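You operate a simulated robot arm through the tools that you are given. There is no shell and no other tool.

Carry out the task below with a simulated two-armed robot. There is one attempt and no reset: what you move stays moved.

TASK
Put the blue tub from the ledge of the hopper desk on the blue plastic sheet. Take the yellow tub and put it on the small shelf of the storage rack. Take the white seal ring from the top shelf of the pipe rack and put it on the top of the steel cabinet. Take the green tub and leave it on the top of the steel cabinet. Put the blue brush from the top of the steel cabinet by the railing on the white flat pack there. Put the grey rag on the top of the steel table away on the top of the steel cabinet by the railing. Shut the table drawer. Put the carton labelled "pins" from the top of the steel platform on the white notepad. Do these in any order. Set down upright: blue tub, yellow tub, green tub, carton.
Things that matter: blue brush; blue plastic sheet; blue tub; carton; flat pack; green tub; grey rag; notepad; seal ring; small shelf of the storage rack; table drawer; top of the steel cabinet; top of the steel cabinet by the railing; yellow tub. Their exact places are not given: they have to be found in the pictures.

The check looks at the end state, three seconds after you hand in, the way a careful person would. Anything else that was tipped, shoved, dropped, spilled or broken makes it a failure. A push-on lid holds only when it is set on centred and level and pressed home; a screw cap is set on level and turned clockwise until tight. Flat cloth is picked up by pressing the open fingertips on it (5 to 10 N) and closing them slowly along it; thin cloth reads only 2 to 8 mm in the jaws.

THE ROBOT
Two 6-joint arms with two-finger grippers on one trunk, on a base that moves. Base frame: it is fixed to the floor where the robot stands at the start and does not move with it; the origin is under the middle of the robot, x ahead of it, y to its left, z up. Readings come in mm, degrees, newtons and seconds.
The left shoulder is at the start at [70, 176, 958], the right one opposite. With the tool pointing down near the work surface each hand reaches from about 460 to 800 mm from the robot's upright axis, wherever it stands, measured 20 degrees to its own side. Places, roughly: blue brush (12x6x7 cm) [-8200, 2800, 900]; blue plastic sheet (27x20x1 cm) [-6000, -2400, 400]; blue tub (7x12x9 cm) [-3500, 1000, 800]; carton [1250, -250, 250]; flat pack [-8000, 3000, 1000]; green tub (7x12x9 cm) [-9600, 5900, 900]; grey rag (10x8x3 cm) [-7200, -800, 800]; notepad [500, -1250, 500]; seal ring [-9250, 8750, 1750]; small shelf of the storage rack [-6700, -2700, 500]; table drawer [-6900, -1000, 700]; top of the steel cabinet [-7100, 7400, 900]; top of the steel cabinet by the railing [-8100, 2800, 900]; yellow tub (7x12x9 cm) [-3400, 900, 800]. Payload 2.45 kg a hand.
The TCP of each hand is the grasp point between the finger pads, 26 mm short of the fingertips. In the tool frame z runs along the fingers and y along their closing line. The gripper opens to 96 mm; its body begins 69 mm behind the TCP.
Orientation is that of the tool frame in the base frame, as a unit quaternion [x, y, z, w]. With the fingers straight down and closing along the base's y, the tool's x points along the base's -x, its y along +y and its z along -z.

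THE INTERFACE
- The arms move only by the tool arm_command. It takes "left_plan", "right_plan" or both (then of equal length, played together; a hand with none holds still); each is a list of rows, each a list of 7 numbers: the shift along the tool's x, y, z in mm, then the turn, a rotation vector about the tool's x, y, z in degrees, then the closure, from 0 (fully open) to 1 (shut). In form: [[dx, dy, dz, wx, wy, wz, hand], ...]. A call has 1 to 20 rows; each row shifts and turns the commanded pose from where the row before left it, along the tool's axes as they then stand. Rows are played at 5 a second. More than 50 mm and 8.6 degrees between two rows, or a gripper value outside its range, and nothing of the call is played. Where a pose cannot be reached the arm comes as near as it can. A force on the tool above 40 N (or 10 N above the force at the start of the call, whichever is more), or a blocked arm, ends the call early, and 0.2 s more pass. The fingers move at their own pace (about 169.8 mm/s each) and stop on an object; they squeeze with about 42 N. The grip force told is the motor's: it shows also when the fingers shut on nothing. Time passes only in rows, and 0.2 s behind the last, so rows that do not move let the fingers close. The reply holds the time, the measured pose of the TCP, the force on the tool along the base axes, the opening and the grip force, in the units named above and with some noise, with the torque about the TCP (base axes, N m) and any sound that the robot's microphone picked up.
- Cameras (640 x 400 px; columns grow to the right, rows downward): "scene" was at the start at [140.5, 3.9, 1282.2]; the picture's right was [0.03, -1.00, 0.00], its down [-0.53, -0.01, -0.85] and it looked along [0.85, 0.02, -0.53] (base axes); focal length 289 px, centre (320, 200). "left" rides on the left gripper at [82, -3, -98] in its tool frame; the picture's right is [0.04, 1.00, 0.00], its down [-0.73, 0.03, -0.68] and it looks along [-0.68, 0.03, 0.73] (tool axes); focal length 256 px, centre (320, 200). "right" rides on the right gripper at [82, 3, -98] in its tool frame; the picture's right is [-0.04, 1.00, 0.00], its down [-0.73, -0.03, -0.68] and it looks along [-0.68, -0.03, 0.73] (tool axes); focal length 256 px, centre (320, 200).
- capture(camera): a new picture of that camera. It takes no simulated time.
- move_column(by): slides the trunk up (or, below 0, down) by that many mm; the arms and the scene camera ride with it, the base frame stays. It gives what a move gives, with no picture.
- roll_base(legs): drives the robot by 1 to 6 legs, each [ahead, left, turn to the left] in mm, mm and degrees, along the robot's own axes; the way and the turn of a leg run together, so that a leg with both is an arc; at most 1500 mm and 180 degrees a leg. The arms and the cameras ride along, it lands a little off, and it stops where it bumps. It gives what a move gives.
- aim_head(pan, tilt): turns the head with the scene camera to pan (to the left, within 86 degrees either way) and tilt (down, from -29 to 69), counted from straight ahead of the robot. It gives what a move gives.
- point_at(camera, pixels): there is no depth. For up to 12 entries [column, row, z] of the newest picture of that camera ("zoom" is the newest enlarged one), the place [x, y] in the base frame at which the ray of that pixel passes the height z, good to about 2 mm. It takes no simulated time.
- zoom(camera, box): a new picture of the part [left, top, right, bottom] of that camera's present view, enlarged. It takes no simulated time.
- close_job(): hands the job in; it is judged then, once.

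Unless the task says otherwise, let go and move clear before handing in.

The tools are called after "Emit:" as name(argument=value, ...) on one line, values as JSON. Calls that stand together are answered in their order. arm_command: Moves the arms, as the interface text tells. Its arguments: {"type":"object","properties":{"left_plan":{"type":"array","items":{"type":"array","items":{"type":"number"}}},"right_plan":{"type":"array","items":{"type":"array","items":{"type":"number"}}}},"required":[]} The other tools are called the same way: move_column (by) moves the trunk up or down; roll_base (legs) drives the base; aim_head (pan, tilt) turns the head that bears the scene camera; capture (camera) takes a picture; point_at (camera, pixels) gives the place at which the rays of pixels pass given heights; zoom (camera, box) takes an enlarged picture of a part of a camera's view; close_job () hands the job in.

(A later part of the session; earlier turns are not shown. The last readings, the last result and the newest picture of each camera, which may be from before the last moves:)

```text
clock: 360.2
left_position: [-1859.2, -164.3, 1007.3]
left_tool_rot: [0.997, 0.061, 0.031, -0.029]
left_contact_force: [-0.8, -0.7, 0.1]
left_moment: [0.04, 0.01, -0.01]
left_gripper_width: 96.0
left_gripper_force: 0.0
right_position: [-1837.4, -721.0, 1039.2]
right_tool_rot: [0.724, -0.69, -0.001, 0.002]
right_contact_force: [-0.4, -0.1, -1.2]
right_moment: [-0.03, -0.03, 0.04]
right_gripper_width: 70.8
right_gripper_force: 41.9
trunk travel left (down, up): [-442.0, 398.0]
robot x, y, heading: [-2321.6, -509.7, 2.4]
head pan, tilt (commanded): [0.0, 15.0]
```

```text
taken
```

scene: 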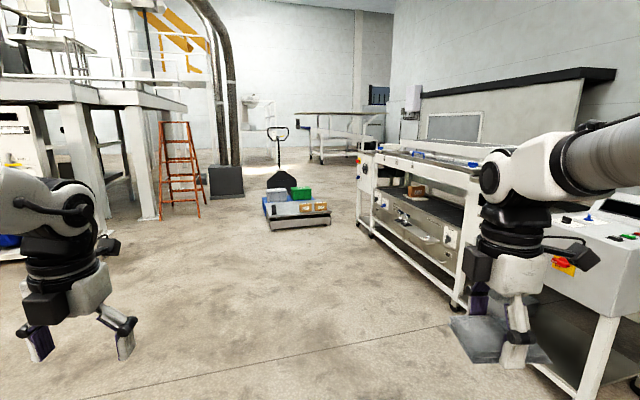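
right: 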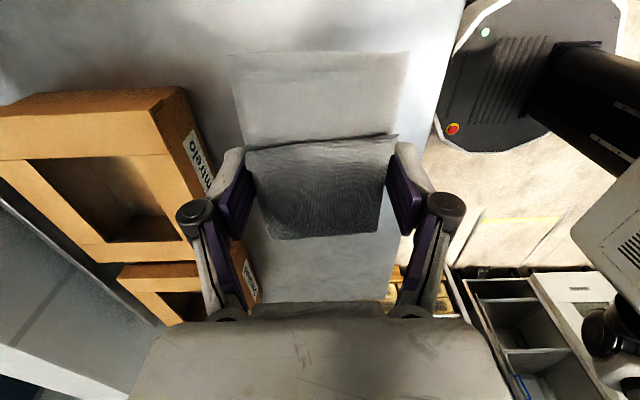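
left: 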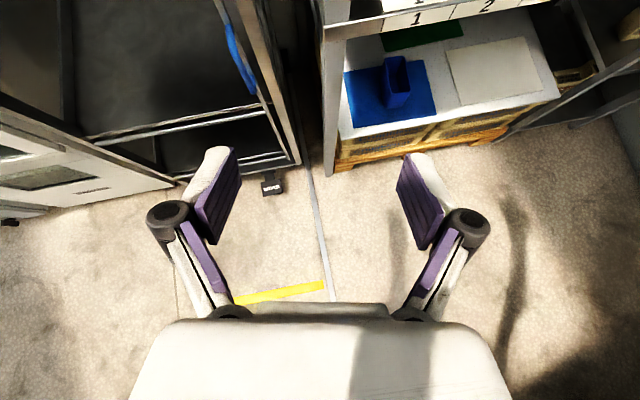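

The area north of here is open floor. I'll turn north and drive past the desk's east side.

Emit:
roll_base(legs=[[0, 0, 87.5], [1400, -400, 0], [1300, 0, 0]])

Emit:
aim_head(pan=50, tilt=12)

Emit:
capture(camera="scene")

Emit:
aim_head(pan=0, tilt=12)

Emit:
capture(camera="scene")

```text
clock: 377.2
left_position: [-2256.7, 2658.8, 1006.4]
left_tool_rot: [0.671, 0.74, 0.002, -0.042]
left_contact_force: [-0.6, -0.6, -0.4]
left_moment: [0.0, 0.0, 0.0]
left_gripper_width: 95.9
left_gripper_force: 0.2
right_position: [-1700.0, 2669.1, 1039.5]
right_tool_rot: [1.0, 0.013, 0.001, 0.001]
right_contact_force: [-0.1, -0.6, -0.8]
right_moment: [0.02, -0.01, 0.02]
right_gripper_width: 71.0
right_gripper_force: 41.9
trunk travel left (down, up): [-442.0, 398.0]
robot x, y, heading: [-1923.5, 2192.1, 91.2]
head pan, tilt (commanded): [0.0, 15.0]
```

```text
clock: 378.4
left_position: [-2257.3, 2659.2, 1008.1]
left_tool_rot: [0.67, 0.741, 0.001, -0.042]
left_contact_force: [0.2, 0.3, 0.2]
left_moment: [0.01, -0.02, 0.01]
left_gripper_width: 95.9
left_gripper_force: 0.1
right_position: [-1700.3, 2669.6, 1040.2]
right_tool_rot: [1.0, 0.013, 0.001, 0.002]
right_contact_force: [0.0, 0.7, -0.8]
right_moment: [-0.01, -0.02, 0.03]
right_gripper_width: 70.7
right_gripper_force: 41.7
trunk travel left (down, up): [-442.0, 398.0]
robot x, y, heading: [-1926.7, 2187.9, 91.1]
head pan, tilt (commanded): [50.0, 12.0]
```

```text
taken
```

scene: 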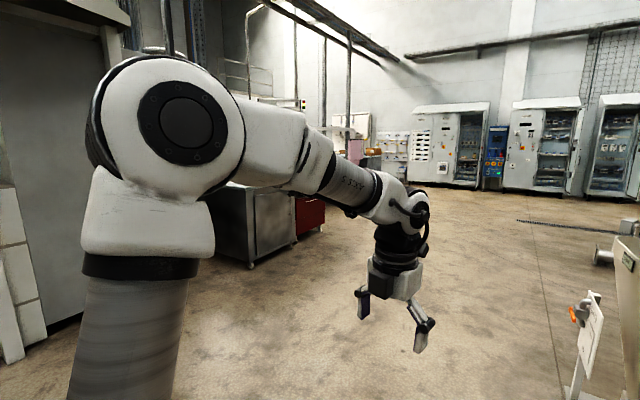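

```text
clock: 379.6
left_position: [-2257.6, 2659.4, 1008.7]
left_tool_rot: [0.67, 0.741, 0.001, -0.042]
left_contact_force: [-0.7, 0.0, -0.4]
left_moment: [0.0, 0.0, 0.01]
left_gripper_width: 96.3
left_gripper_force: 0.1
right_position: [-1700.9, 2669.9, 1040.5]
right_tool_rot: [1.0, 0.013, 0.001, 0.002]
right_contact_force: [0.4, 0.3, -0.1]
right_moment: [-0.05, -0.02, 0.0]
right_gripper_width: 70.9
right_gripper_force: 42.7
trunk travel left (down, up): [-442.0, 398.0]
robot x, y, heading: [-1923.0, 2190.7, 91.1]
head pan, tilt (commanded): [0.0, 12.0]
```

```text
taken
```

scene: 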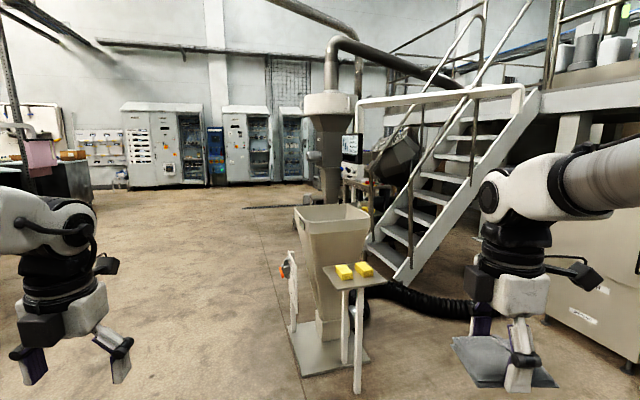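

I'm north of the desk. I'll turn west, drive along, and look toward the railing area.

Emit:
roll_base(legs=[[0, 0, 85], [1300, -400, 0]])

Emit:
aim_head(pan=0, tilt=12)

Emit:
capture(camera="scene")

```text
clock: 390.0
left_position: [-3684.9, 2396.3, 1007.8]
left_tool_rot: [-0.002, 0.999, -0.027, -0.032]
left_contact_force: [-0.7, 0.5, 0.5]
left_moment: [0.01, 0.0, 0.03]
left_gripper_width: 96.3
left_gripper_force: 0.1
right_position: [-3643.0, 2951.3, 1039.7]
right_tool_rot: [0.731, 0.682, 0.002, 0.001]
right_contact_force: [-0.2, 0.2, -0.1]
right_moment: [-0.01, -0.05, 0.01]
right_gripper_width: 70.9
right_gripper_force: 42.1
trunk travel left (down, up): [-442.0, 398.0]
robot x, y, heading: [-3186.4, 2684.1, 175.8]
head pan, tilt (commanded): [0.0, 12.0]
```

```text
clock: 390.6
left_position: [-3686.1, 2394.8, 1007.8]
left_tool_rot: [-0.003, 0.999, -0.027, -0.034]
left_contact_force: [-0.2, -0.1, -0.9]
left_moment: [-0.01, 0.0, 0.02]
left_gripper_width: 96.0
left_gripper_force: 0.0
right_position: [-3643.0, 2952.1, 1040.3]
right_tool_rot: [0.731, 0.682, 0.002, 0.0]
right_contact_force: [0.2, 0.3, -1.1]
right_moment: [0.03, 0.03, -0.03]
right_gripper_width: 70.8
right_gripper_force: 42.1
trunk travel left (down, up): [-442.0, 398.0]
robot x, y, heading: [-3187.1, 2683.6, 175.7]
head pan, tilt (commanded): [0.0, 12.0]
```

```text
taken
```

scene: 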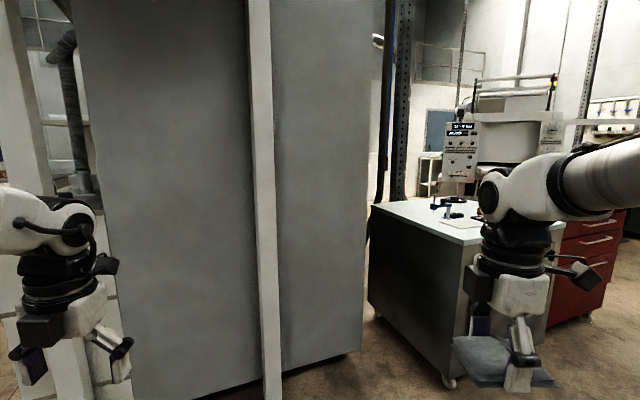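

A big panel blocks the west here; benches continue to the right. I'll go further north and look west again.

Emit:
roll_base(legs=[[0, -1200, 0], [0, -1100, 0]])

Emit:
capture(camera="scene")

```text
clock: 401.9
left_position: [-3516.4, 4675.6, 1007.0]
left_tool_rot: [-0.001, 0.999, -0.026, -0.033]
left_contact_force: [-0.6, -0.4, 0.7]
left_moment: [-0.04, 0.0, -0.02]
left_gripper_width: 95.8
left_gripper_force: 0.0
right_position: [-3470.9, 5230.7, 1038.7]
right_tool_rot: [0.732, 0.681, 0.002, 0.001]
right_contact_force: [-0.1, -0.3, -0.6]
right_moment: [0.0, 0.0, 0.02]
right_gripper_width: 70.9
right_gripper_force: 41.6
trunk travel left (down, up): [-442.0, 398.0]
robot x, y, heading: [-3016.4, 4957.8, 175.3]
head pan, tilt (commanded): [0.0, 12.0]
```

```text
taken
```

scene: 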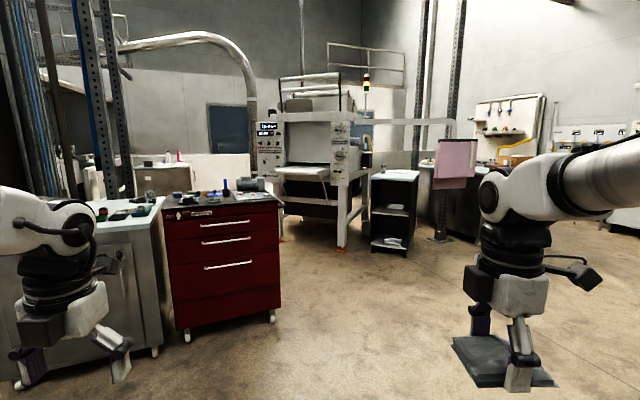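

I'll zoom on the region left of the machine, where the cabinet by the railing should be (col ≈170).

Emit:
zoom(camera="scene", box=[60, 60, 380, 260])

Emit:
point_at(camera="scene", pixels=[[185, 340, 0], [272, 320, 0], [340, 250, 0], [372, 250, 0], [440, 240, 0], [280, 240, 0], [155, 355, 0]])

```text
2.00 times, centred on (220, 160) of scene
```

zoom: 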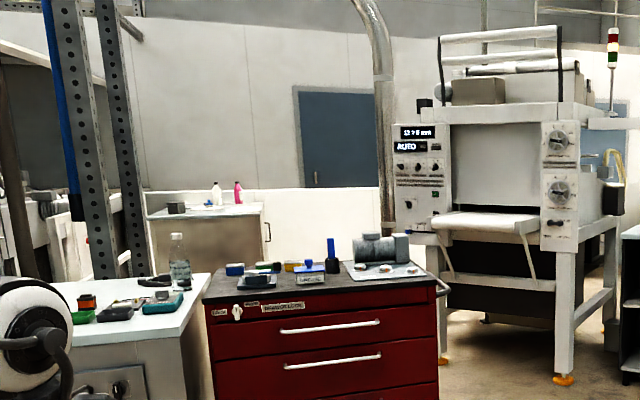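

```text
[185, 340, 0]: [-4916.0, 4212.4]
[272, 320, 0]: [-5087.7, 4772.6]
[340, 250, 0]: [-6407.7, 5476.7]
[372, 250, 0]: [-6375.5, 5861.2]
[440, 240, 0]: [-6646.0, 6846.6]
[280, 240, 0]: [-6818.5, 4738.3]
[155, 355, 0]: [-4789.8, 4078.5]
```

The grey cabinet with bottles on top, behind the red one, fits. I'll drive past the red cabinet's north corner and look south-west.

Emit:
roll_base(legs=[[1150, -120, 0], [1150, -120, 0]])

Emit:
aim_head(pan=35, tilt=15)

Emit:
capture(camera="scene")

Emit:
aim_head(pan=0, tilt=15)

Emit:
capture(camera="scene")

```text
clock: 413.2
left_position: [-5801.5, 5121.4, 1007.7]
left_tool_rot: [0.012, 0.999, -0.027, -0.033]
left_contact_force: [-0.6, -0.4, -0.3]
left_moment: [-0.01, -0.03, -0.01]
left_gripper_width: 95.9
left_gripper_force: 0.0
right_position: [-5743.8, 5676.0, 1040.1]
right_tool_rot: [0.74, 0.673, 0.002, 0.0]
right_contact_force: [0.2, 0.0, 0.0]
right_moment: [0.0, 0.01, -0.02]
right_gripper_width: 70.6
right_gripper_force: 42.0
trunk travel left (down, up): [-442.0, 398.0]
robot x, y, heading: [-5298.1, 5392.4, 173.8]
head pan, tilt (commanded): [0.0, 12.0]
```

```text
clock: 414.3
left_position: [-5801.6, 5118.8, 1006.9]
left_tool_rot: [0.011, 0.999, -0.027, -0.034]
left_contact_force: [0.1, 0.5, 0.2]
left_moment: [0.01, -0.02, -0.02]
left_gripper_width: 96.0
left_gripper_force: 0.0
right_position: [-5743.2, 5675.7, 1039.7]
right_tool_rot: [0.74, 0.673, 0.001, 0.001]
right_contact_force: [0.4, -0.3, -1.6]
right_moment: [-0.03, -0.01, 0.01]
right_gripper_width: 70.7
right_gripper_force: 41.8
trunk travel left (down, up): [-442.0, 398.0]
robot x, y, heading: [-5290.6, 5392.5, 173.9]
head pan, tilt (commanded): [35.0, 15.0]
```

```text
taken
```

scene: 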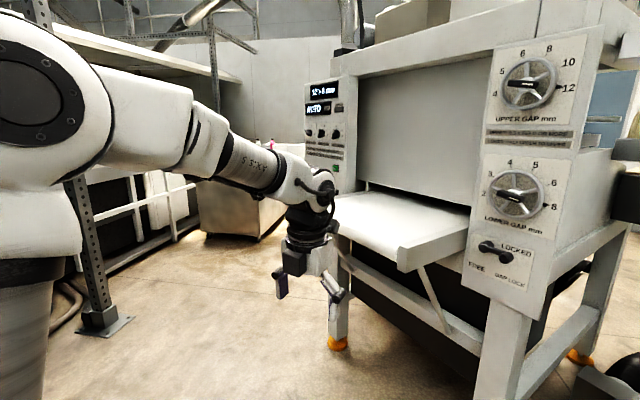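

```text
clock: 415.3
left_position: [-5801.7, 5119.7, 1007.5]
left_tool_rot: [0.012, 0.999, -0.027, -0.033]
left_contact_force: [0.0, 0.2, 0.0]
left_moment: [-0.04, 0.01, -0.01]
left_gripper_width: 96.0
left_gripper_force: 0.0
right_position: [-5744.5, 5676.1, 1039.7]
right_tool_rot: [0.74, 0.672, 0.001, 0.001]
right_contact_force: [-0.9, -0.8, -0.3]
right_moment: [0.02, -0.01, -0.01]
right_gripper_width: 70.6
right_gripper_force: 42.6
trunk travel left (down, up): [-442.0, 398.0]
robot x, y, heading: [-5293.7, 5394.7, 174.2]
head pan, tilt (commanded): [0.0, 15.0]
```

```text
taken
```

scene: 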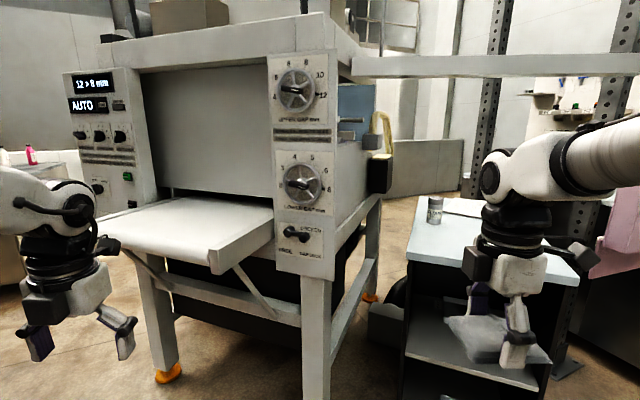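

The white railing and the grey cabinet are to the left, past the machine. I'll measure floor points there.

Emit:
aim_head(pan=45, tilt=20)

Emit:
capture(camera="scene")

Emit:
zoom(camera="scene", box=[180, 80, 400, 217])

```text
clock: 416.4
left_position: [-5801.5, 5121.3, 1006.8]
left_tool_rot: [0.012, 0.999, -0.027, -0.033]
left_contact_force: [-0.3, -0.3, 0.5]
left_moment: [0.0, 0.01, -0.02]
left_gripper_width: 95.7
left_gripper_force: 0.1
right_position: [-5744.3, 5675.3, 1038.5]
right_tool_rot: [0.74, 0.673, 0.001, 0.001]
right_contact_force: [0.2, -0.4, -0.8]
right_moment: [-0.02, -0.02, -0.05]
right_gripper_width: 70.7
right_gripper_force: 41.8
trunk travel left (down, up): [-442.0, 398.0]
robot x, y, heading: [-5297.1, 5392.7, 174.2]
head pan, tilt (commanded): [45.0, 20.0]
```

```text
taken
```

scene: 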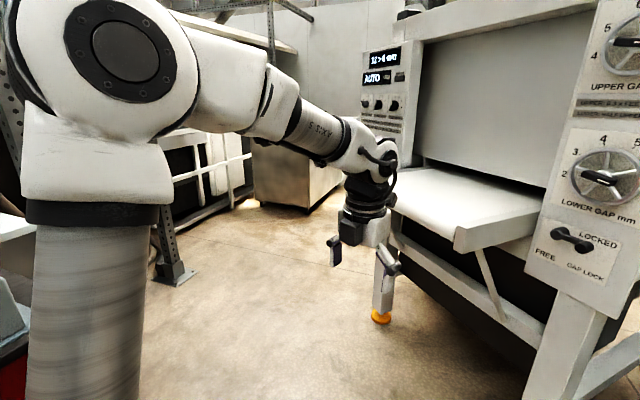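

```text
2.91 times, centred on (290, 148) of scene
```

zoom: 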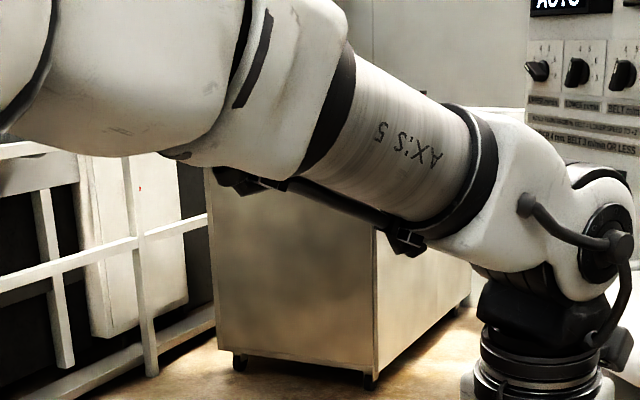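

Emit:
point_at(camera="scene", pixels=[[262, 205, 0], [310, 212, 0], [342, 188, 0], [172, 275, 0], [196, 278, 0], [382, 318, 0], [200, 215, 0], [240, 200, 0], [160, 300, 0]])

```text
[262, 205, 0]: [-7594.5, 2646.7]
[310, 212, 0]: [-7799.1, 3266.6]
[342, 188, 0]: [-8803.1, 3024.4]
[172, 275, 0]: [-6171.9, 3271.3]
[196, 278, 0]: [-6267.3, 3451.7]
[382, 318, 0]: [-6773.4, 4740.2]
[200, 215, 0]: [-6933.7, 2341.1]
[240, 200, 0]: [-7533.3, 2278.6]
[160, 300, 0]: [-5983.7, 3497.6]
```

The cabinet's east face runs (-7594,2647) to (-7799,3267). I'll raise the trunk so the arms clear everything, and drive through the gap between the red cabinet and the machine.

Emit:
move_column(by=300)

Emit:
roll_base(legs=[[0, 0, 60.5], [957, -212, 0]])

Emit:
aim_head(pan=-10, tilt=25)

Emit:
capture(camera="scene")

```text
clock: 419.4
left_position: [-5802.5, 5121.0, 1308.0]
left_tool_rot: [0.012, 0.999, -0.026, -0.034]
left_contact_force: [0.0, 0.8, -0.6]
left_moment: [-0.01, 0.01, 0.0]
left_gripper_width: 96.2
left_gripper_force: 0.1
right_position: [-5743.7, 5675.9, 1339.3]
right_tool_rot: [0.74, 0.672, 0.002, 0.0]
right_contact_force: [-1.5, -0.5, -0.2]
right_moment: [0.01, 0.02, 0.01]
right_gripper_width: 70.7
right_gripper_force: 42.2
trunk travel left (down, up): [-742.0, 98.0]
robot x, y, heading: [-5296.1, 5397.6, 174.0]
head pan, tilt (commanded): [45.0, 20.0]
```

```text
clock: 427.2
left_position: [-6027.6, 4156.7, 1307.5]
left_tool_rot: [-0.494, 0.868, -0.04, -0.015]
left_contact_force: [-0.9, 0.4, 0.1]
left_moment: [-0.04, 0.0, 0.03]
left_gripper_width: 96.0
left_gripper_force: 0.1
right_position: [-6481.3, 4478.7, 1339.8]
right_tool_rot: [0.3, 0.954, 0.001, 0.0]
right_contact_force: [0.6, 0.1, -0.6]
right_moment: [0.03, 0.02, -0.03]
right_gripper_width: 71.1
right_gripper_force: 42.2
trunk travel left (down, up): [-742.0, 98.0]
robot x, y, heading: [-6017.8, 4730.0, -125.3]
head pan, tilt (commanded): [45.0, 20.0]
```

```text
clock: 428.4
left_position: [-6027.1, 4155.6, 1306.4]
left_tool_rot: [-0.494, 0.868, -0.04, -0.015]
left_contact_force: [-0.1, -0.5, -0.2]
left_moment: [-0.02, 0.0, -0.03]
left_gripper_width: 96.0
left_gripper_force: 0.0
right_position: [-6482.0, 4479.4, 1340.1]
right_tool_rot: [0.3, 0.954, 0.002, -0.001]
right_contact_force: [-0.1, -0.2, -0.4]
right_moment: [-0.01, -0.01, 0.01]
right_gripper_width: 70.7
right_gripper_force: 42.3
trunk travel left (down, up): [-742.0, 98.0]
robot x, y, heading: [-6016.9, 4731.6, -125.4]
head pan, tilt (commanded): [-10.0, 25.0]
```

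```text
taken
```

scene: 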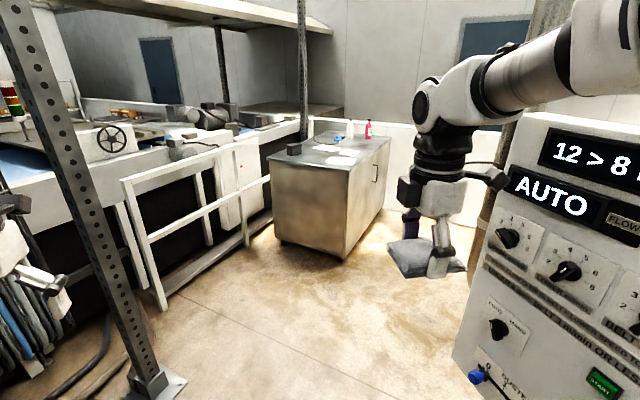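

There is room ahead. I'll go forward between the post on the left and the machine on the right.

Emit:
roll_base(legs=[[450, -30, 0], [400, -60, 0]])

Emit:
aim_head(pan=-20, tilt=30)

Emit:
capture(camera="scene")

```text
clock: 433.3
left_position: [-6591.3, 3511.6, 1308.0]
left_tool_rot: [-0.493, 0.869, -0.04, -0.015]
left_contact_force: [-0.8, 0.3, -1.0]
left_moment: [0.0, 0.01, 0.0]
left_gripper_width: 95.9
left_gripper_force: 0.1
right_position: [-7047.1, 3834.9, 1339.0]
right_tool_rot: [0.3, 0.954, 0.001, 0.0]
right_contact_force: [0.7, 0.5, 0.0]
right_moment: [-0.05, 0.02, 0.02]
right_gripper_width: 70.8
right_gripper_force: 41.9
trunk travel left (down, up): [-742.0, 98.0]
robot x, y, heading: [-6580.9, 4087.5, -125.2]
head pan, tilt (commanded): [-10.0, 25.0]
```

```text
clock: 434.0
left_position: [-6592.8, 3509.7, 1307.3]
left_tool_rot: [-0.493, 0.869, -0.04, -0.014]
left_contact_force: [0.2, -0.1, 0.0]
left_moment: [0.02, 0.0, 0.05]
left_gripper_width: 96.1
left_gripper_force: 0.0
right_position: [-7048.0, 3834.1, 1339.3]
right_tool_rot: [0.3, 0.954, 0.002, 0.0]
right_contact_force: [-0.6, -0.1, -0.1]
right_moment: [0.0, 0.01, -0.01]
right_gripper_width: 70.6
right_gripper_force: 42.1
trunk travel left (down, up): [-742.0, 98.0]
robot x, y, heading: [-6584.4, 4087.9, -125.3]
head pan, tilt (commanded): [-20.0, 30.0]
```

```text
taken
```

scene: 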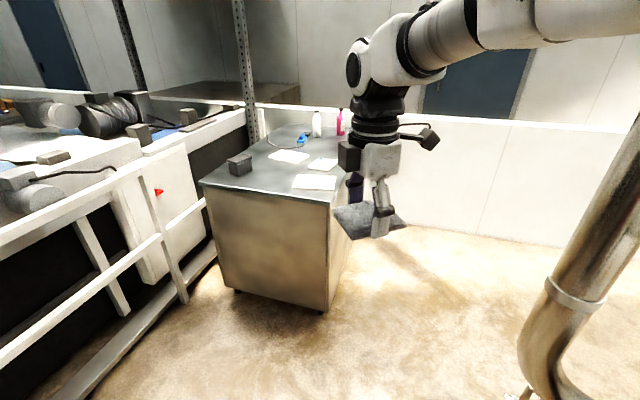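

The cabinet top is visible with white flat items, a blue brush near (303,140), and bottles. I'll zoom.

Emit:
zoom(camera="scene", box=[195, 105, 355, 205])

Emit:
point_at(camera="zoom", pixels=[[22, 318, 900], [545, 392, 900], [425, 135, 900], [350, 200, 900], [510, 235, 900], [480, 305, 900], [175, 240, 900]])

```text
4.00 times, centred on (275, 155) of scene
```

zoom: 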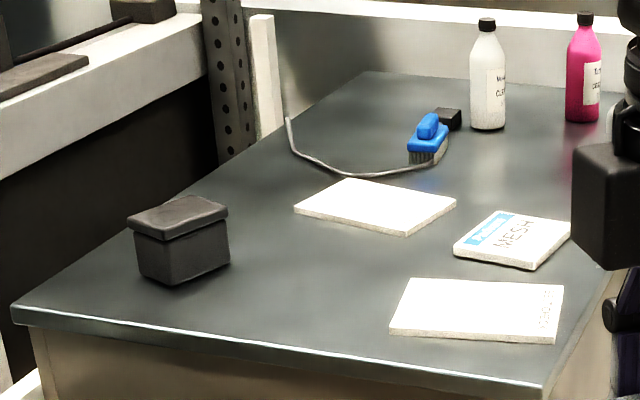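

```text
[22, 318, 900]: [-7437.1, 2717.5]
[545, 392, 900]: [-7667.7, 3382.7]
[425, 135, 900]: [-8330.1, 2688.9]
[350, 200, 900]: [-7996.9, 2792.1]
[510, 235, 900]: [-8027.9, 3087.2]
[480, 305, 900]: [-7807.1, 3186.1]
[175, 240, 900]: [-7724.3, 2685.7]
```

Three white flat items lie there. I need to tell which is the flat pack, so I'll zoom closer on each.

Emit:
zoom(camera="scene", box=[285, 145, 345, 195])

Emit:
zoom(camera="scene", box=[262, 125, 322, 172])

```text
8.00 times, centred on (315, 170) of scene
```

zoom: 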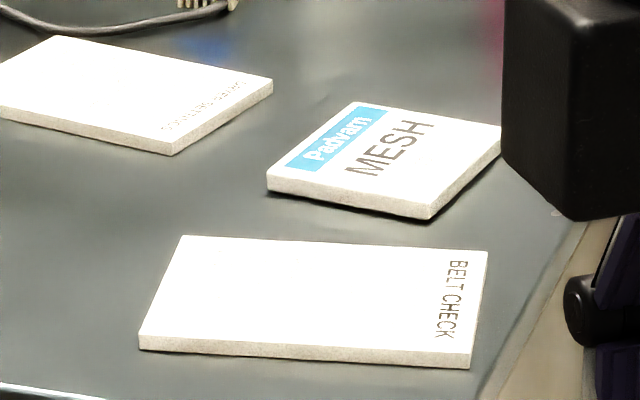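

```text
8.51 times, centred on (292, 148) of scene
```

zoom: 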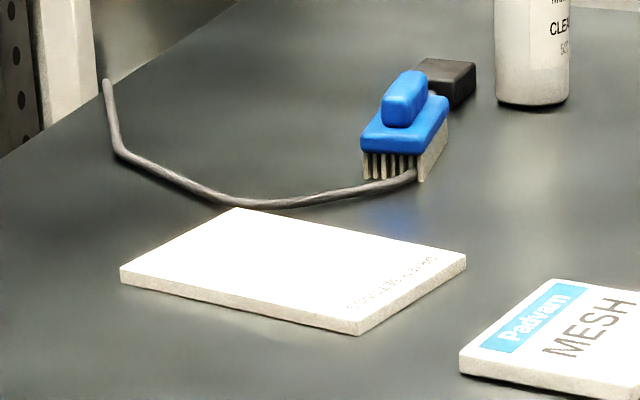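

"Padvarn MESH" is the flat pack at about (-8028,3087), and the others read as pads (BELT CHECK etc.). I'll check the cabinet's true top height using floor points of its corners.

Emit:
capture(camera="scene")

Emit:
point_at(camera="scene", pixels=[[323, 309, 0], [228, 285, 0], [331, 203, 850], [200, 184, 850], [331, 203, 800], [200, 184, 800], [331, 203, 900], [200, 184, 900]])

Emit:
move_column(by=-250)

Emit:
zoom(camera="scene", box=[180, 55, 360, 167])

```text
taken
```

scene: 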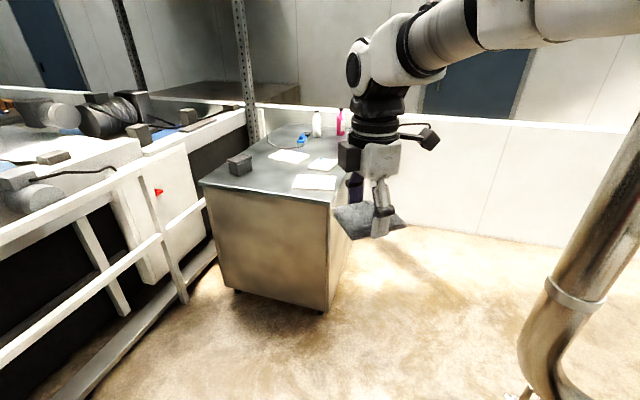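

```text
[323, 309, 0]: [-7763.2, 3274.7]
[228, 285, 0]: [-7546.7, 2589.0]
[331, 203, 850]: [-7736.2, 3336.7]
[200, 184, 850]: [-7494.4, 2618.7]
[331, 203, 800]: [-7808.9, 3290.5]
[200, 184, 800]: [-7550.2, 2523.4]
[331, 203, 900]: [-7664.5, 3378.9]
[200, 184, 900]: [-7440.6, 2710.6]
```

```text
clock: 436.6
left_position: [-6593.1, 3510.1, 1059.1]
left_tool_rot: [-0.493, 0.869, -0.04, -0.015]
left_contact_force: [-0.3, -0.6, -0.2]
left_moment: [0.01, 0.0, -0.01]
left_gripper_width: 96.0
left_gripper_force: 0.1
right_position: [-7046.9, 3834.0, 1089.7]
right_tool_rot: [0.299, 0.954, 0.002, -0.001]
right_contact_force: [-0.5, -0.3, -0.9]
right_moment: [-0.02, -0.01, 0.01]
right_gripper_width: 70.8
right_gripper_force: 41.3
trunk travel left (down, up): [-492.0, 348.0]
robot x, y, heading: [-6578.9, 4087.8, -125.6]
head pan, tilt (commanded): [-20.0, 30.0]
```

```text
3.56 times, centred on (270, 111) of scene
```

zoom: 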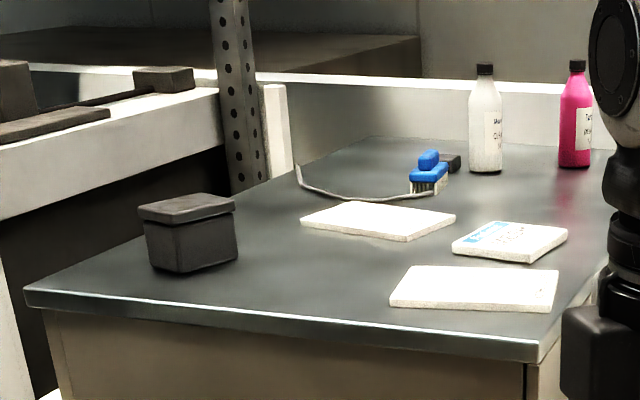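

Emit:
point_at(camera="zoom", pixels=[[540, 347, 850], [540, 347, 900], [25, 288, 850], [25, 288, 900], [508, 243, 870], [378, 220, 870], [478, 288, 870], [430, 185, 870], [190, 262, 870], [595, 215, 870]])

```text
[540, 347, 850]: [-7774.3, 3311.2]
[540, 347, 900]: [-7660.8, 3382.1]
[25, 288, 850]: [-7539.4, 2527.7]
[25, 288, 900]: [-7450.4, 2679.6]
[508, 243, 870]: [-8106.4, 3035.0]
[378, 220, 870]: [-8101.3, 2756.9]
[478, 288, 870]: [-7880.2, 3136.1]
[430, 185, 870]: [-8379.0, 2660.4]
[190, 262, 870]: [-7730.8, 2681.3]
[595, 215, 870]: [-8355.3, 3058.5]
```

The top is at z≈903. The MESH pack is near (-8022,3090) and the brush near (-8250,2750). I'll drive ahead and put the rag on the free area around (-7690,2960).

Emit:
roll_base(legs=[[905, -20, 0]])

Emit:
aim_head(pan=-25, tilt=40)

Emit:
capture(camera="scene")

```text
clock: 441.3
left_position: [-7143.6, 2786.6, 1058.4]
left_tool_rot: [-0.49, 0.871, -0.039, -0.017]
left_contact_force: [0.6, -0.5, -0.4]
left_moment: [-0.01, -0.02, -0.01]
left_gripper_width: 95.8
left_gripper_force: 0.0
right_position: [-7595.2, 3114.3, 1089.5]
right_tool_rot: [0.305, 0.952, 0.002, 0.0]
right_contact_force: [0.8, 0.3, -0.8]
right_moment: [-0.01, 0.0, 0.02]
right_gripper_width: 70.8
right_gripper_force: 42.3
trunk travel left (down, up): [-492.0, 348.0]
robot x, y, heading: [-7130.5, 3361.9, -126.2]
head pan, tilt (commanded): [-20.0, 30.0]
```

```text
clock: 442.0
left_position: [-7144.0, 2787.4, 1058.4]
left_tool_rot: [-0.489, 0.871, -0.04, -0.015]
left_contact_force: [-0.3, 0.8, 0.5]
left_moment: [0.03, 0.0, -0.03]
left_gripper_width: 95.7
left_gripper_force: 0.0
right_position: [-7594.2, 3115.5, 1089.5]
right_tool_rot: [0.305, 0.952, 0.002, 0.0]
right_contact_force: [1.0, 0.1, -0.6]
right_moment: [-0.05, -0.03, 0.0]
right_gripper_width: 70.9
right_gripper_force: 42.0
trunk travel left (down, up): [-492.0, 348.0]
robot x, y, heading: [-7130.0, 3362.2, -126.0]
head pan, tilt (commanded): [-25.0, 40.0]
```

```text
taken
```

scene: 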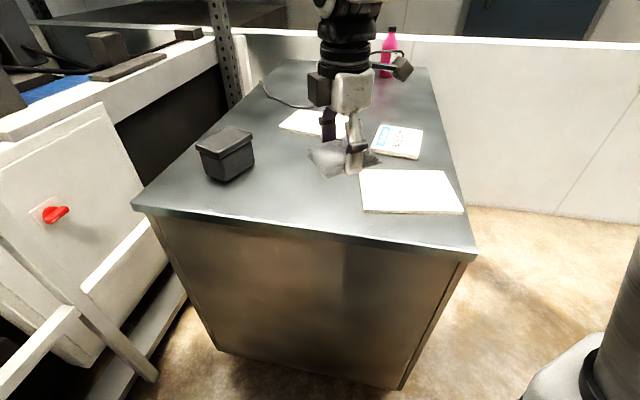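

Emit:
point_at(camera="scene", pixels=[[132, 207, 903], [475, 257, 903], [225, 180, 903], [363, 212, 903], [361, 172, 903], [446, 171, 903], [290, 200, 903], [320, 190, 903], [282, 126, 903], [374, 150, 903], [420, 157, 903], [300, 172, 903]])

Emit:
capture(camera="right")

```text
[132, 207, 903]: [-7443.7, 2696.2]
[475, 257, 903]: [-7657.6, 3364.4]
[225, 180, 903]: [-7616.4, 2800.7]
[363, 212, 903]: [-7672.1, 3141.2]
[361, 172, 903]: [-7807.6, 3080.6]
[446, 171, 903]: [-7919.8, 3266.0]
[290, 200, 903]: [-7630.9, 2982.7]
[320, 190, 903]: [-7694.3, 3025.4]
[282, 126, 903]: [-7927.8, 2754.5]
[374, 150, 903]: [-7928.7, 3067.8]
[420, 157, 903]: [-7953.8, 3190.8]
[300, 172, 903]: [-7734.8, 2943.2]
```

```text
taken
```

right: 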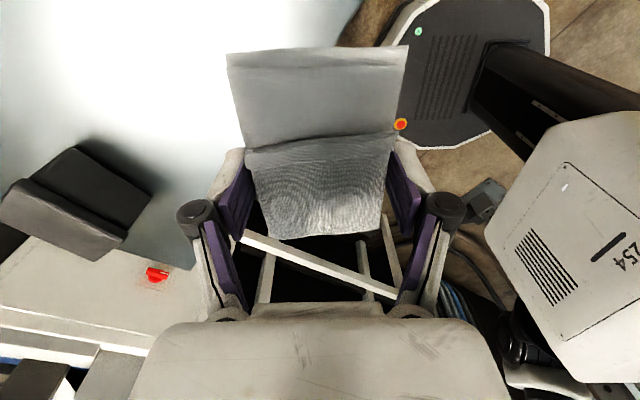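

The free spot is P≈(-7735,2965), over 110 mm from any item. I'll extend the arm there and lower the rag.

Emit:
arm_command(right_plan=[[5.2, -40.9, 0, 0, 0, 0, 0.95], [5.2, -40.9, 0, 0, 0, 0, 0.95], [5.2, -40.9, 0, 0, 0, 0, 0.95], [5.2, -40.9, 0, 0, 0, 0, 0.95], [5.2, -40.9, 0, 0, 0, 0, 0.95], [0, 0, 40, 0, 0, 0, 0.95], [0, 0, 40, 0, 0, 0, 0.95], [0, 0, 40, 0, 0, 0, 0.95], [0, 0, 0, 0, 0, 0, 0.95]])

Emit:
capture(camera="scene")

Emit:
capture(camera="right")

```text
clock: 444.0
left_position: [-7143.8, 2786.3, 1058.1]
left_tool_rot: [-0.49, 0.871, -0.04, -0.016]
left_contact_force: [-0.7, 0.8, 0.8]
left_moment: [-0.02, -0.01, 0.0]
left_gripper_width: 95.8
left_gripper_force: 0.1
right_position: [-7734.0, 2963.8, 968.3]
right_tool_rot: [0.305, 0.952, 0.001, 0.0]
right_contact_force: [-0.6, 0.1, 0.3]
right_moment: [0.0, 0.05, 0.04]
right_gripper_width: 70.7
right_gripper_force: 42.7
trunk travel left (down, up): [-492.0, 348.0]
robot x, y, heading: [-7128.0, 3360.5, -126.1]
head pan, tilt (commanded): [-25.0, 40.0]
```

```text
taken
```

scene: 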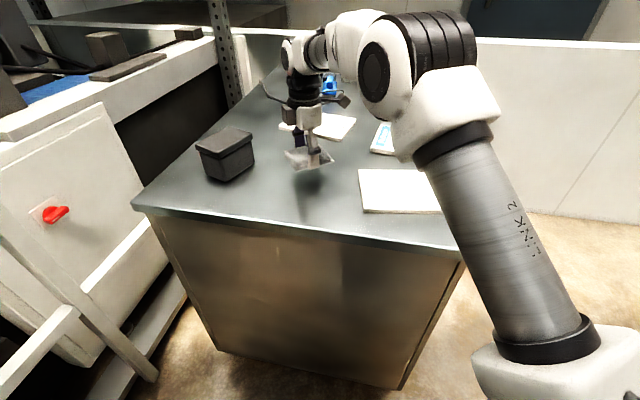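

```text
taken
```

right: 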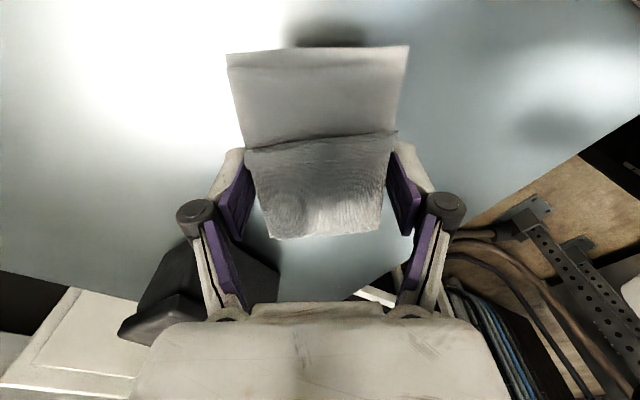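

Clear of the box. I'll lower the remaining 27 mm in small steps.

Emit:
arm_command(right_plan=[[0, 0, 10, 0, 0, 0, 0.95], [0, 0, 10, 0, 0, 0, 0.95], [0, 0, 0, 0, 0, 0, 0.95]])

Emit:
arm_command(right_plan=[[0, 0, 4, 0, 0, 0, 0.95], [0, 0, 0, 0, 0, 0, 0.95]])

Emit:
arm_command(right_plan=[[0, 0, 3, 0, 0, 0, 0.95], [0, 0, 0, 0, 0, 0, 0.95]])

```text
clock: 444.8
left_position: [-7143.2, 2787.2, 1058.6]
left_tool_rot: [-0.489, 0.871, -0.041, -0.016]
left_contact_force: [-0.2, 0.1, 0.4]
left_moment: [0.01, -0.01, 0.0]
left_gripper_width: 95.8
left_gripper_force: 0.0
right_position: [-7733.2, 2963.2, 949.6]
right_tool_rot: [0.305, 0.952, 0.002, 0.0]
right_contact_force: [-0.1, 0.8, -0.5]
right_moment: [-0.02, 0.01, 0.02]
right_gripper_width: 70.8
right_gripper_force: 42.2
trunk travel left (down, up): [-492.0, 348.0]
robot x, y, heading: [-7125.0, 3364.3, -126.0]
head pan, tilt (commanded): [-25.0, 40.0]
```

```text
clock: 445.4
left_position: [-7142.5, 2786.2, 1058.0]
left_tool_rot: [-0.489, 0.871, -0.039, -0.016]
left_contact_force: [-0.8, 0.0, 0.0]
left_moment: [-0.02, -0.02, 0.02]
left_gripper_width: 96.1
left_gripper_force: 0.0
right_position: [-7734.7, 2964.2, 944.6]
right_tool_rot: [0.304, 0.953, 0.002, 0.0]
right_contact_force: [0.3, -0.1, -0.6]
right_moment: [-0.04, 0.0, 0.0]
right_gripper_width: 70.6
right_gripper_force: 41.7
trunk travel left (down, up): [-492.0, 348.0]
robot x, y, heading: [-7124.9, 3364.8, -125.9]
head pan, tilt (commanded): [-25.0, 40.0]
```

```text
clock: 446.0
left_position: [-7144.4, 2787.1, 1056.8]
left_tool_rot: [-0.49, 0.871, -0.04, -0.016]
left_contact_force: [-0.3, -0.6, -0.1]
left_moment: [0.01, 0.01, -0.04]
left_gripper_width: 95.8
left_gripper_force: 0.0
right_position: [-7735.2, 2964.0, 941.6]
right_tool_rot: [0.304, 0.953, 0.002, 0.001]
right_contact_force: [0.6, 0.0, -0.1]
right_moment: [-0.01, 0.01, 0.0]
right_gripper_width: 71.1
right_gripper_force: 42.2
trunk travel left (down, up): [-492.0, 348.0]
robot x, y, heading: [-7124.3, 3360.2, -125.9]
head pan, tilt (commanded): [-25.0, 40.0]
```

Emit:
arm_command(right_plan=[[0, 0, 2.5, 0, 0, 0, 0.95], [0, 0, 0, 0, 0, 0, 0.95]])

Emit:
arm_command(right_plan=[[0, 0, 2.5, 0, 0, 0, 0.95], [0, 0, 0, 0, 0, 0, 0.95]])

Emit:
zoom(camera="scene", box=[240, 100, 400, 200])

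```text
clock: 446.6
left_position: [-7143.0, 2787.9, 1056.4]
left_tool_rot: [-0.49, 0.871, -0.039, -0.016]
left_contact_force: [-0.2, -0.8, -0.3]
left_moment: [0.01, -0.02, 0.04]
left_gripper_width: 96.0
left_gripper_force: 0.1
right_position: [-7735.4, 2963.5, 939.2]
right_tool_rot: [0.305, 0.952, 0.002, 0.0]
right_contact_force: [-0.7, -0.2, -0.6]
right_moment: [-0.01, -0.01, -0.04]
right_gripper_width: 70.8
right_gripper_force: 41.9
trunk travel left (down, up): [-492.0, 348.0]
robot x, y, heading: [-7128.1, 3365.6, -125.8]
head pan, tilt (commanded): [-25.0, 40.0]
```

```text
clock: 447.2
left_position: [-7143.3, 2787.1, 1058.0]
left_tool_rot: [-0.489, 0.871, -0.039, -0.016]
left_contact_force: [-0.3, 0.2, -0.3]
left_moment: [-0.04, 0.0, 0.0]
left_gripper_width: 96.0
left_gripper_force: 0.0
right_position: [-7735.4, 2963.0, 937.5]
right_tool_rot: [0.304, 0.953, 0.002, 0.0]
right_contact_force: [-0.2, 0.0, -0.5]
right_moment: [-0.02, 0.0, 0.04]
right_gripper_width: 70.9
right_gripper_force: 41.9
trunk travel left (down, up): [-492.0, 348.0]
robot x, y, heading: [-7123.1, 3359.0, -126.1]
head pan, tilt (commanded): [-25.0, 40.0]
```

```text
4.00 times, centred on (320, 150) of scene
```

zoom: 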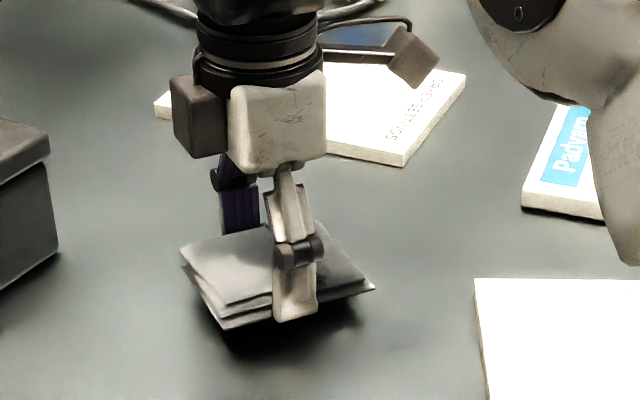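

A shadow gap remains under the rag, so I'll keep lowering.

Emit:
arm_command(right_plan=[[0, 0, 4, 0, 0, 0, 0.95], [0, 0, 0, 0, 0, 0, 0.95]])

Emit:
arm_command(right_plan=[[0, 0, 4, 0, 0, 0, 0.95], [0, 0, 0, 0, 0, 0, 0.95]])

Emit:
arm_command(right_plan=[[0, 0, 4, 0, 0, 0, 0.95], [0, 0, 0, 0, 0, 0, 0.95]])

```text
clock: 447.8
left_position: [-7144.5, 2787.3, 1058.0]
left_tool_rot: [-0.49, 0.871, -0.039, -0.016]
left_contact_force: [0.6, 0.2, 0.1]
left_moment: [-0.02, -0.02, -0.02]
left_gripper_width: 95.9
left_gripper_force: 0.2
right_position: [-7733.9, 2963.7, 932.6]
right_tool_rot: [0.304, 0.953, 0.002, 0.0]
right_contact_force: [0.1, -0.1, 0.6]
right_moment: [0.01, 0.01, -0.02]
right_gripper_width: 70.9
right_gripper_force: 41.8
trunk travel left (down, up): [-492.0, 348.0]
robot x, y, heading: [-7129.1, 3360.9, -125.8]
head pan, tilt (commanded): [-25.0, 40.0]
```

```text
clock: 448.4
left_position: [-7142.5, 2786.4, 1058.1]
left_tool_rot: [-0.49, 0.871, -0.04, -0.016]
left_contact_force: [-0.2, -0.6, -0.4]
left_moment: [0.01, -0.01, 0.0]
left_gripper_width: 95.9
left_gripper_force: 0.0
right_position: [-7734.3, 2963.7, 929.2]
right_tool_rot: [0.305, 0.952, 0.002, 0.0]
right_contact_force: [-1.0, -0.1, -0.4]
right_moment: [0.01, -0.03, 0.02]
right_gripper_width: 70.8
right_gripper_force: 42.0
trunk travel left (down, up): [-492.0, 348.0]
robot x, y, heading: [-7126.5, 3364.1, -126.0]
head pan, tilt (commanded): [-25.0, 40.0]
```

```text
clock: 449.0
left_position: [-7144.2, 2787.4, 1059.0]
left_tool_rot: [-0.489, 0.871, -0.039, -0.016]
left_contact_force: [-0.6, -1.0, 0.5]
left_moment: [-0.02, -0.01, 0.01]
left_gripper_width: 96.0
left_gripper_force: 0.1
right_position: [-7734.3, 2963.5, 923.5]
right_tool_rot: [0.305, 0.952, 0.002, 0.0]
right_contact_force: [-0.3, 0.1, -0.1]
right_moment: [-0.03, -0.03, -0.04]
right_gripper_width: 71.1
right_gripper_force: 42.0
trunk travel left (down, up): [-492.0, 348.0]
robot x, y, heading: [-7127.7, 3360.6, -125.6]
head pan, tilt (commanded): [-25.0, 40.0]
```

Emit:
zoom(camera="scene", box=[240, 100, 400, 200])

Emit:
arm_command(right_plan=[[0, 0, 3, 0, 0, 0, 0.95], [0, 0, 0, 0, 0, 0, 0.95]])

Emit:
arm_command(right_plan=[[0, 0, 3, 0, 0, 0, 0.95], [0, 0, 0, 0, 0, 0, 0.95]])

```text
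4.00 times, centred on (320, 150) of scene
```

zoom: 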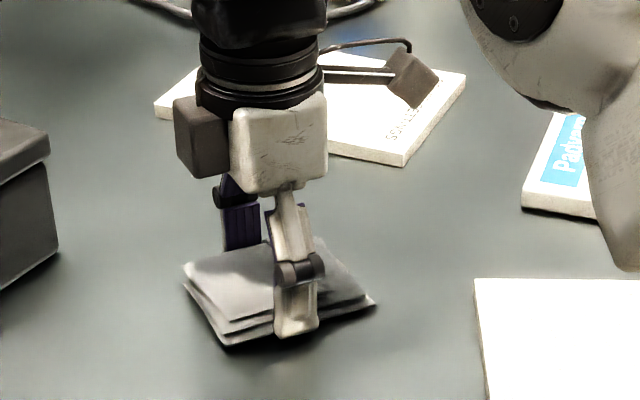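

```text
clock: 449.6
left_position: [-7142.6, 2786.6, 1058.6]
left_tool_rot: [-0.489, 0.871, -0.04, -0.015]
left_contact_force: [-0.3, -0.3, 0.1]
left_moment: [0.0, -0.01, -0.01]
left_gripper_width: 96.0
left_gripper_force: 0.1
right_position: [-7734.7, 2964.0, 921.8]
right_tool_rot: [0.305, 0.952, 0.002, 0.0]
right_contact_force: [0.8, 0.0, 0.4]
right_moment: [0.0, -0.02, 0.03]
right_gripper_width: 71.1
right_gripper_force: 41.8
trunk travel left (down, up): [-492.0, 348.0]
robot x, y, heading: [-7126.6, 3365.4, -126.2]
head pan, tilt (commanded): [-25.0, 40.0]
```

```text
clock: 450.2
left_position: [-7142.7, 2787.4, 1058.0]
left_tool_rot: [-0.489, 0.871, -0.041, -0.016]
left_contact_force: [0.1, 0.0, -0.5]
left_moment: [0.0, 0.0, -0.02]
left_gripper_width: 96.2
left_gripper_force: 0.1
right_position: [-7733.6, 2964.9, 921.4]
right_tool_rot: [0.306, 0.952, 0.0, -0.001]
right_contact_force: [-4.8, -3.9, 14.8]
right_moment: [0.16, 0.25, 0.11]
right_gripper_width: 70.8
right_gripper_force: 41.8
trunk travel left (down, up): [-492.0, 348.0]
robot x, y, heading: [-7128.2, 3361.4, -126.2]
head pan, tilt (commanded): [-25.0, 40.0]
```

Contact at z 921.4, so the true top is at about 884. The rag is down; I'll release and rise.

Emit:
arm_command(right_plan=[[0, 0, -1.5, 0, 0, 0, 0.95], [0, 0, 0, 0, 0, 0, 0.1], [0, 0, 0, 0, 0, 0, 0], [0, 0, -30, 0, 0, 0, 0], [0, 0, -45, 0, 0, 0, 0], [0, 0, -45, 0, 0, 0, 0], [0, 0, -40, 0, 0, 0, 0], [0, 0, 0, 0, 0, 0, 0]])

Emit:
capture(camera="right")

Emit:
capture(camera="scene")

```text
clock: 452.0
left_position: [-7142.9, 2786.1, 1056.9]
left_tool_rot: [-0.489, 0.871, -0.04, -0.016]
left_contact_force: [-0.1, 0.2, 0.3]
left_moment: [0.04, 0.02, -0.02]
left_gripper_width: 96.3
left_gripper_force: 0.1
right_position: [-7734.9, 2962.3, 1079.2]
right_tool_rot: [0.305, 0.952, 0.003, 0.0]
right_contact_force: [0.4, 0.2, 0.2]
right_moment: [0.0, 0.0, -0.01]
right_gripper_width: 96.2
right_gripper_force: 0.1
trunk travel left (down, up): [-492.0, 348.0]
robot x, y, heading: [-7125.9, 3363.8, -126.3]
head pan, tilt (commanded): [-25.0, 40.0]
```

```text
taken
```

right: 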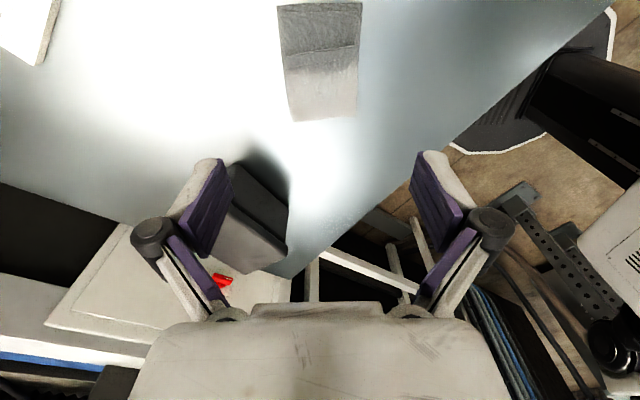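

```text
taken
```

scene: 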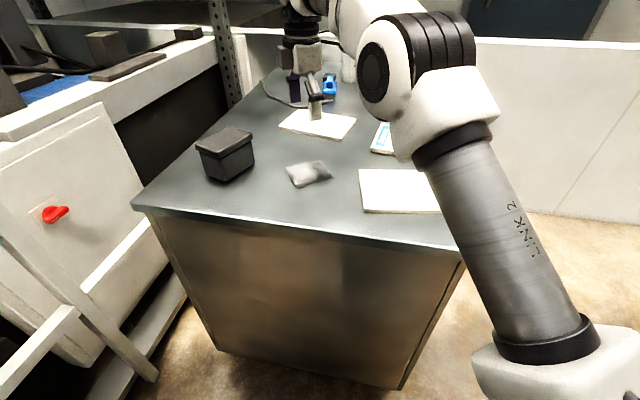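

The rag lies on the cabinet by the railing. Next is the brush: I'll retract, raise, and drive round to the cabinet's north side.

Emit:
arm_command(right_plan=[[0, 45, 0, 0, 0, 0, 0], [0, 45, 0, 0, 0, 0, 0], [0, 45, 0, 0, 0, 0, 0], [0, 45, 0, 0, 0, 0, 0], [0, 0, 0, 0, 0, 0, 0]])

Emit:
move_column(by=180)

Emit:
roll_base(legs=[[-372, -486, 0], [0, 0, 52.5], [-150, -1053, 0]])

Emit:
aim_head(pan=0, tilt=40)

Emit:
capture(camera="scene")

```text
clock: 453.2
left_position: [-7144.2, 2785.4, 1056.3]
left_tool_rot: [-0.489, 0.871, -0.04, -0.015]
left_contact_force: [0.0, 0.3, 0.0]
left_moment: [0.01, 0.0, 0.04]
left_gripper_width: 96.0
left_gripper_force: 0.0
right_position: [-7630.3, 3109.4, 1079.4]
right_tool_rot: [0.305, 0.952, 0.002, 0.001]
right_contact_force: [0.5, -0.1, -0.3]
right_moment: [0.01, 0.01, -0.03]
right_gripper_width: 96.2
right_gripper_force: 0.0
trunk travel left (down, up): [-492.0, 348.0]
robot x, y, heading: [-7127.3, 3363.0, -126.1]
head pan, tilt (commanded): [-25.0, 40.0]
```

```text
clock: 455.2
left_position: [-7142.5, 2786.1, 1238.4]
left_tool_rot: [-0.489, 0.871, -0.04, -0.016]
left_contact_force: [0.6, -0.2, -0.7]
left_moment: [0.0, 0.0, -0.01]
left_gripper_width: 96.1
left_gripper_force: 0.1
right_position: [-7630.5, 3109.8, 1259.7]
right_tool_rot: [0.305, 0.952, 0.002, -0.001]
right_contact_force: [0.2, -0.1, 0.0]
right_moment: [0.02, -0.01, -0.02]
right_gripper_width: 96.1
right_gripper_force: 0.0
trunk travel left (down, up): [-672.0, 168.0]
robot x, y, heading: [-7129.7, 3362.3, -126.1]
head pan, tilt (commanded): [-25.0, 40.0]
```

```text
clock: 466.1
left_position: [-7902.9, 3436.4, 1238.3]
left_tool_rot: [0.823, -0.566, 0.042, -0.004]
left_contact_force: [-0.2, -0.9, -0.3]
left_moment: [-0.04, 0.02, 0.0]
left_gripper_width: 96.2
left_gripper_force: 0.0
right_position: [-8455.5, 3248.7, 1260.7]
right_tool_rot: [-0.147, 0.989, 0.002, -0.001]
right_contact_force: [0.2, -0.7, 0.1]
right_moment: [0.03, -0.02, -0.03]
right_gripper_width: 96.2
right_gripper_force: 0.0
trunk travel left (down, up): [-672.0, 168.0]
robot x, y, heading: [-8349.4, 3801.2, -73.8]
head pan, tilt (commanded): [-25.0, 40.0]
```

```text
clock: 467.0
left_position: [-7903.5, 3435.9, 1237.2]
left_tool_rot: [0.825, -0.564, 0.043, -0.004]
left_contact_force: [-0.1, -0.3, -0.4]
left_moment: [0.0, 0.02, 0.03]
left_gripper_width: 95.8
left_gripper_force: 0.1
right_position: [-8455.2, 3247.5, 1260.3]
right_tool_rot: [-0.147, 0.989, 0.001, -0.001]
right_contact_force: [-0.7, -0.2, -1.1]
right_moment: [-0.01, 0.01, -0.03]
right_gripper_width: 96.0
right_gripper_force: 0.1
trunk travel left (down, up): [-672.0, 168.0]
robot x, y, heading: [-8346.6, 3803.9, -73.2]
head pan, tilt (commanded): [0.0, 40.0]
```

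```text
taken
```

scene: 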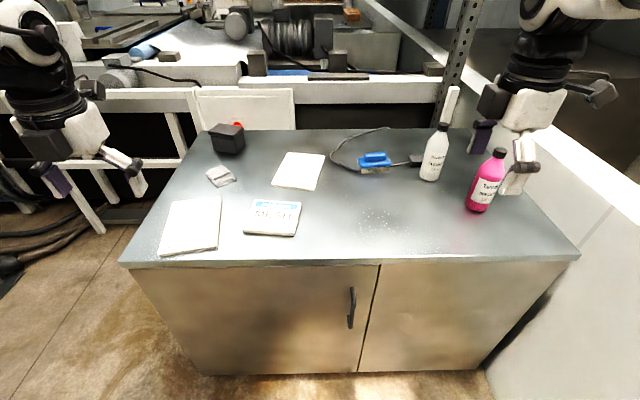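

A clear view of the cabinet top from the north. I'll zoom on the brush and the pack.

Emit:
zoom(camera="scene", box=[310, 115, 470, 215])

Emit:
zoom(camera="scene", box=[220, 140, 340, 245])

```text
4.00 times, centred on (390, 165) of scene
```

zoom: 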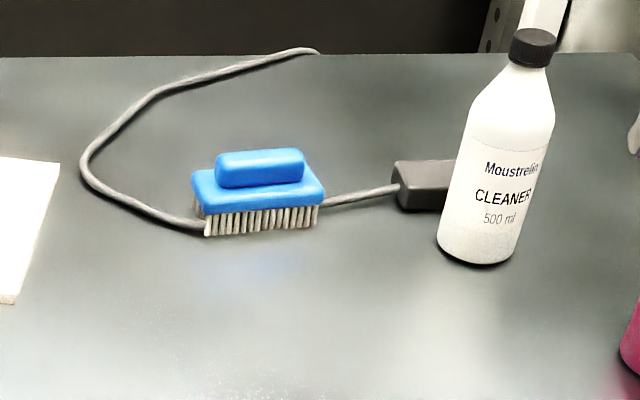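

```text
3.81 times, centred on (280, 192) of scene
```

zoom: 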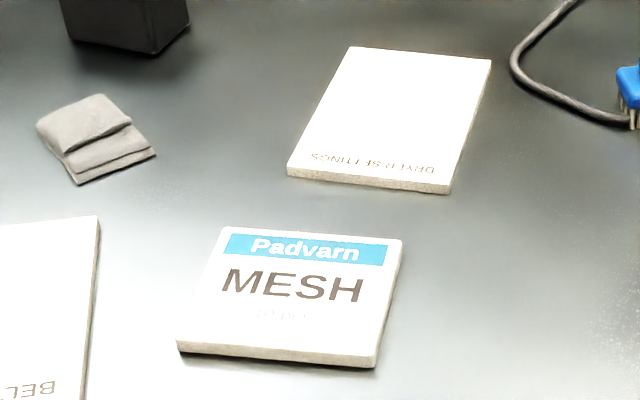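

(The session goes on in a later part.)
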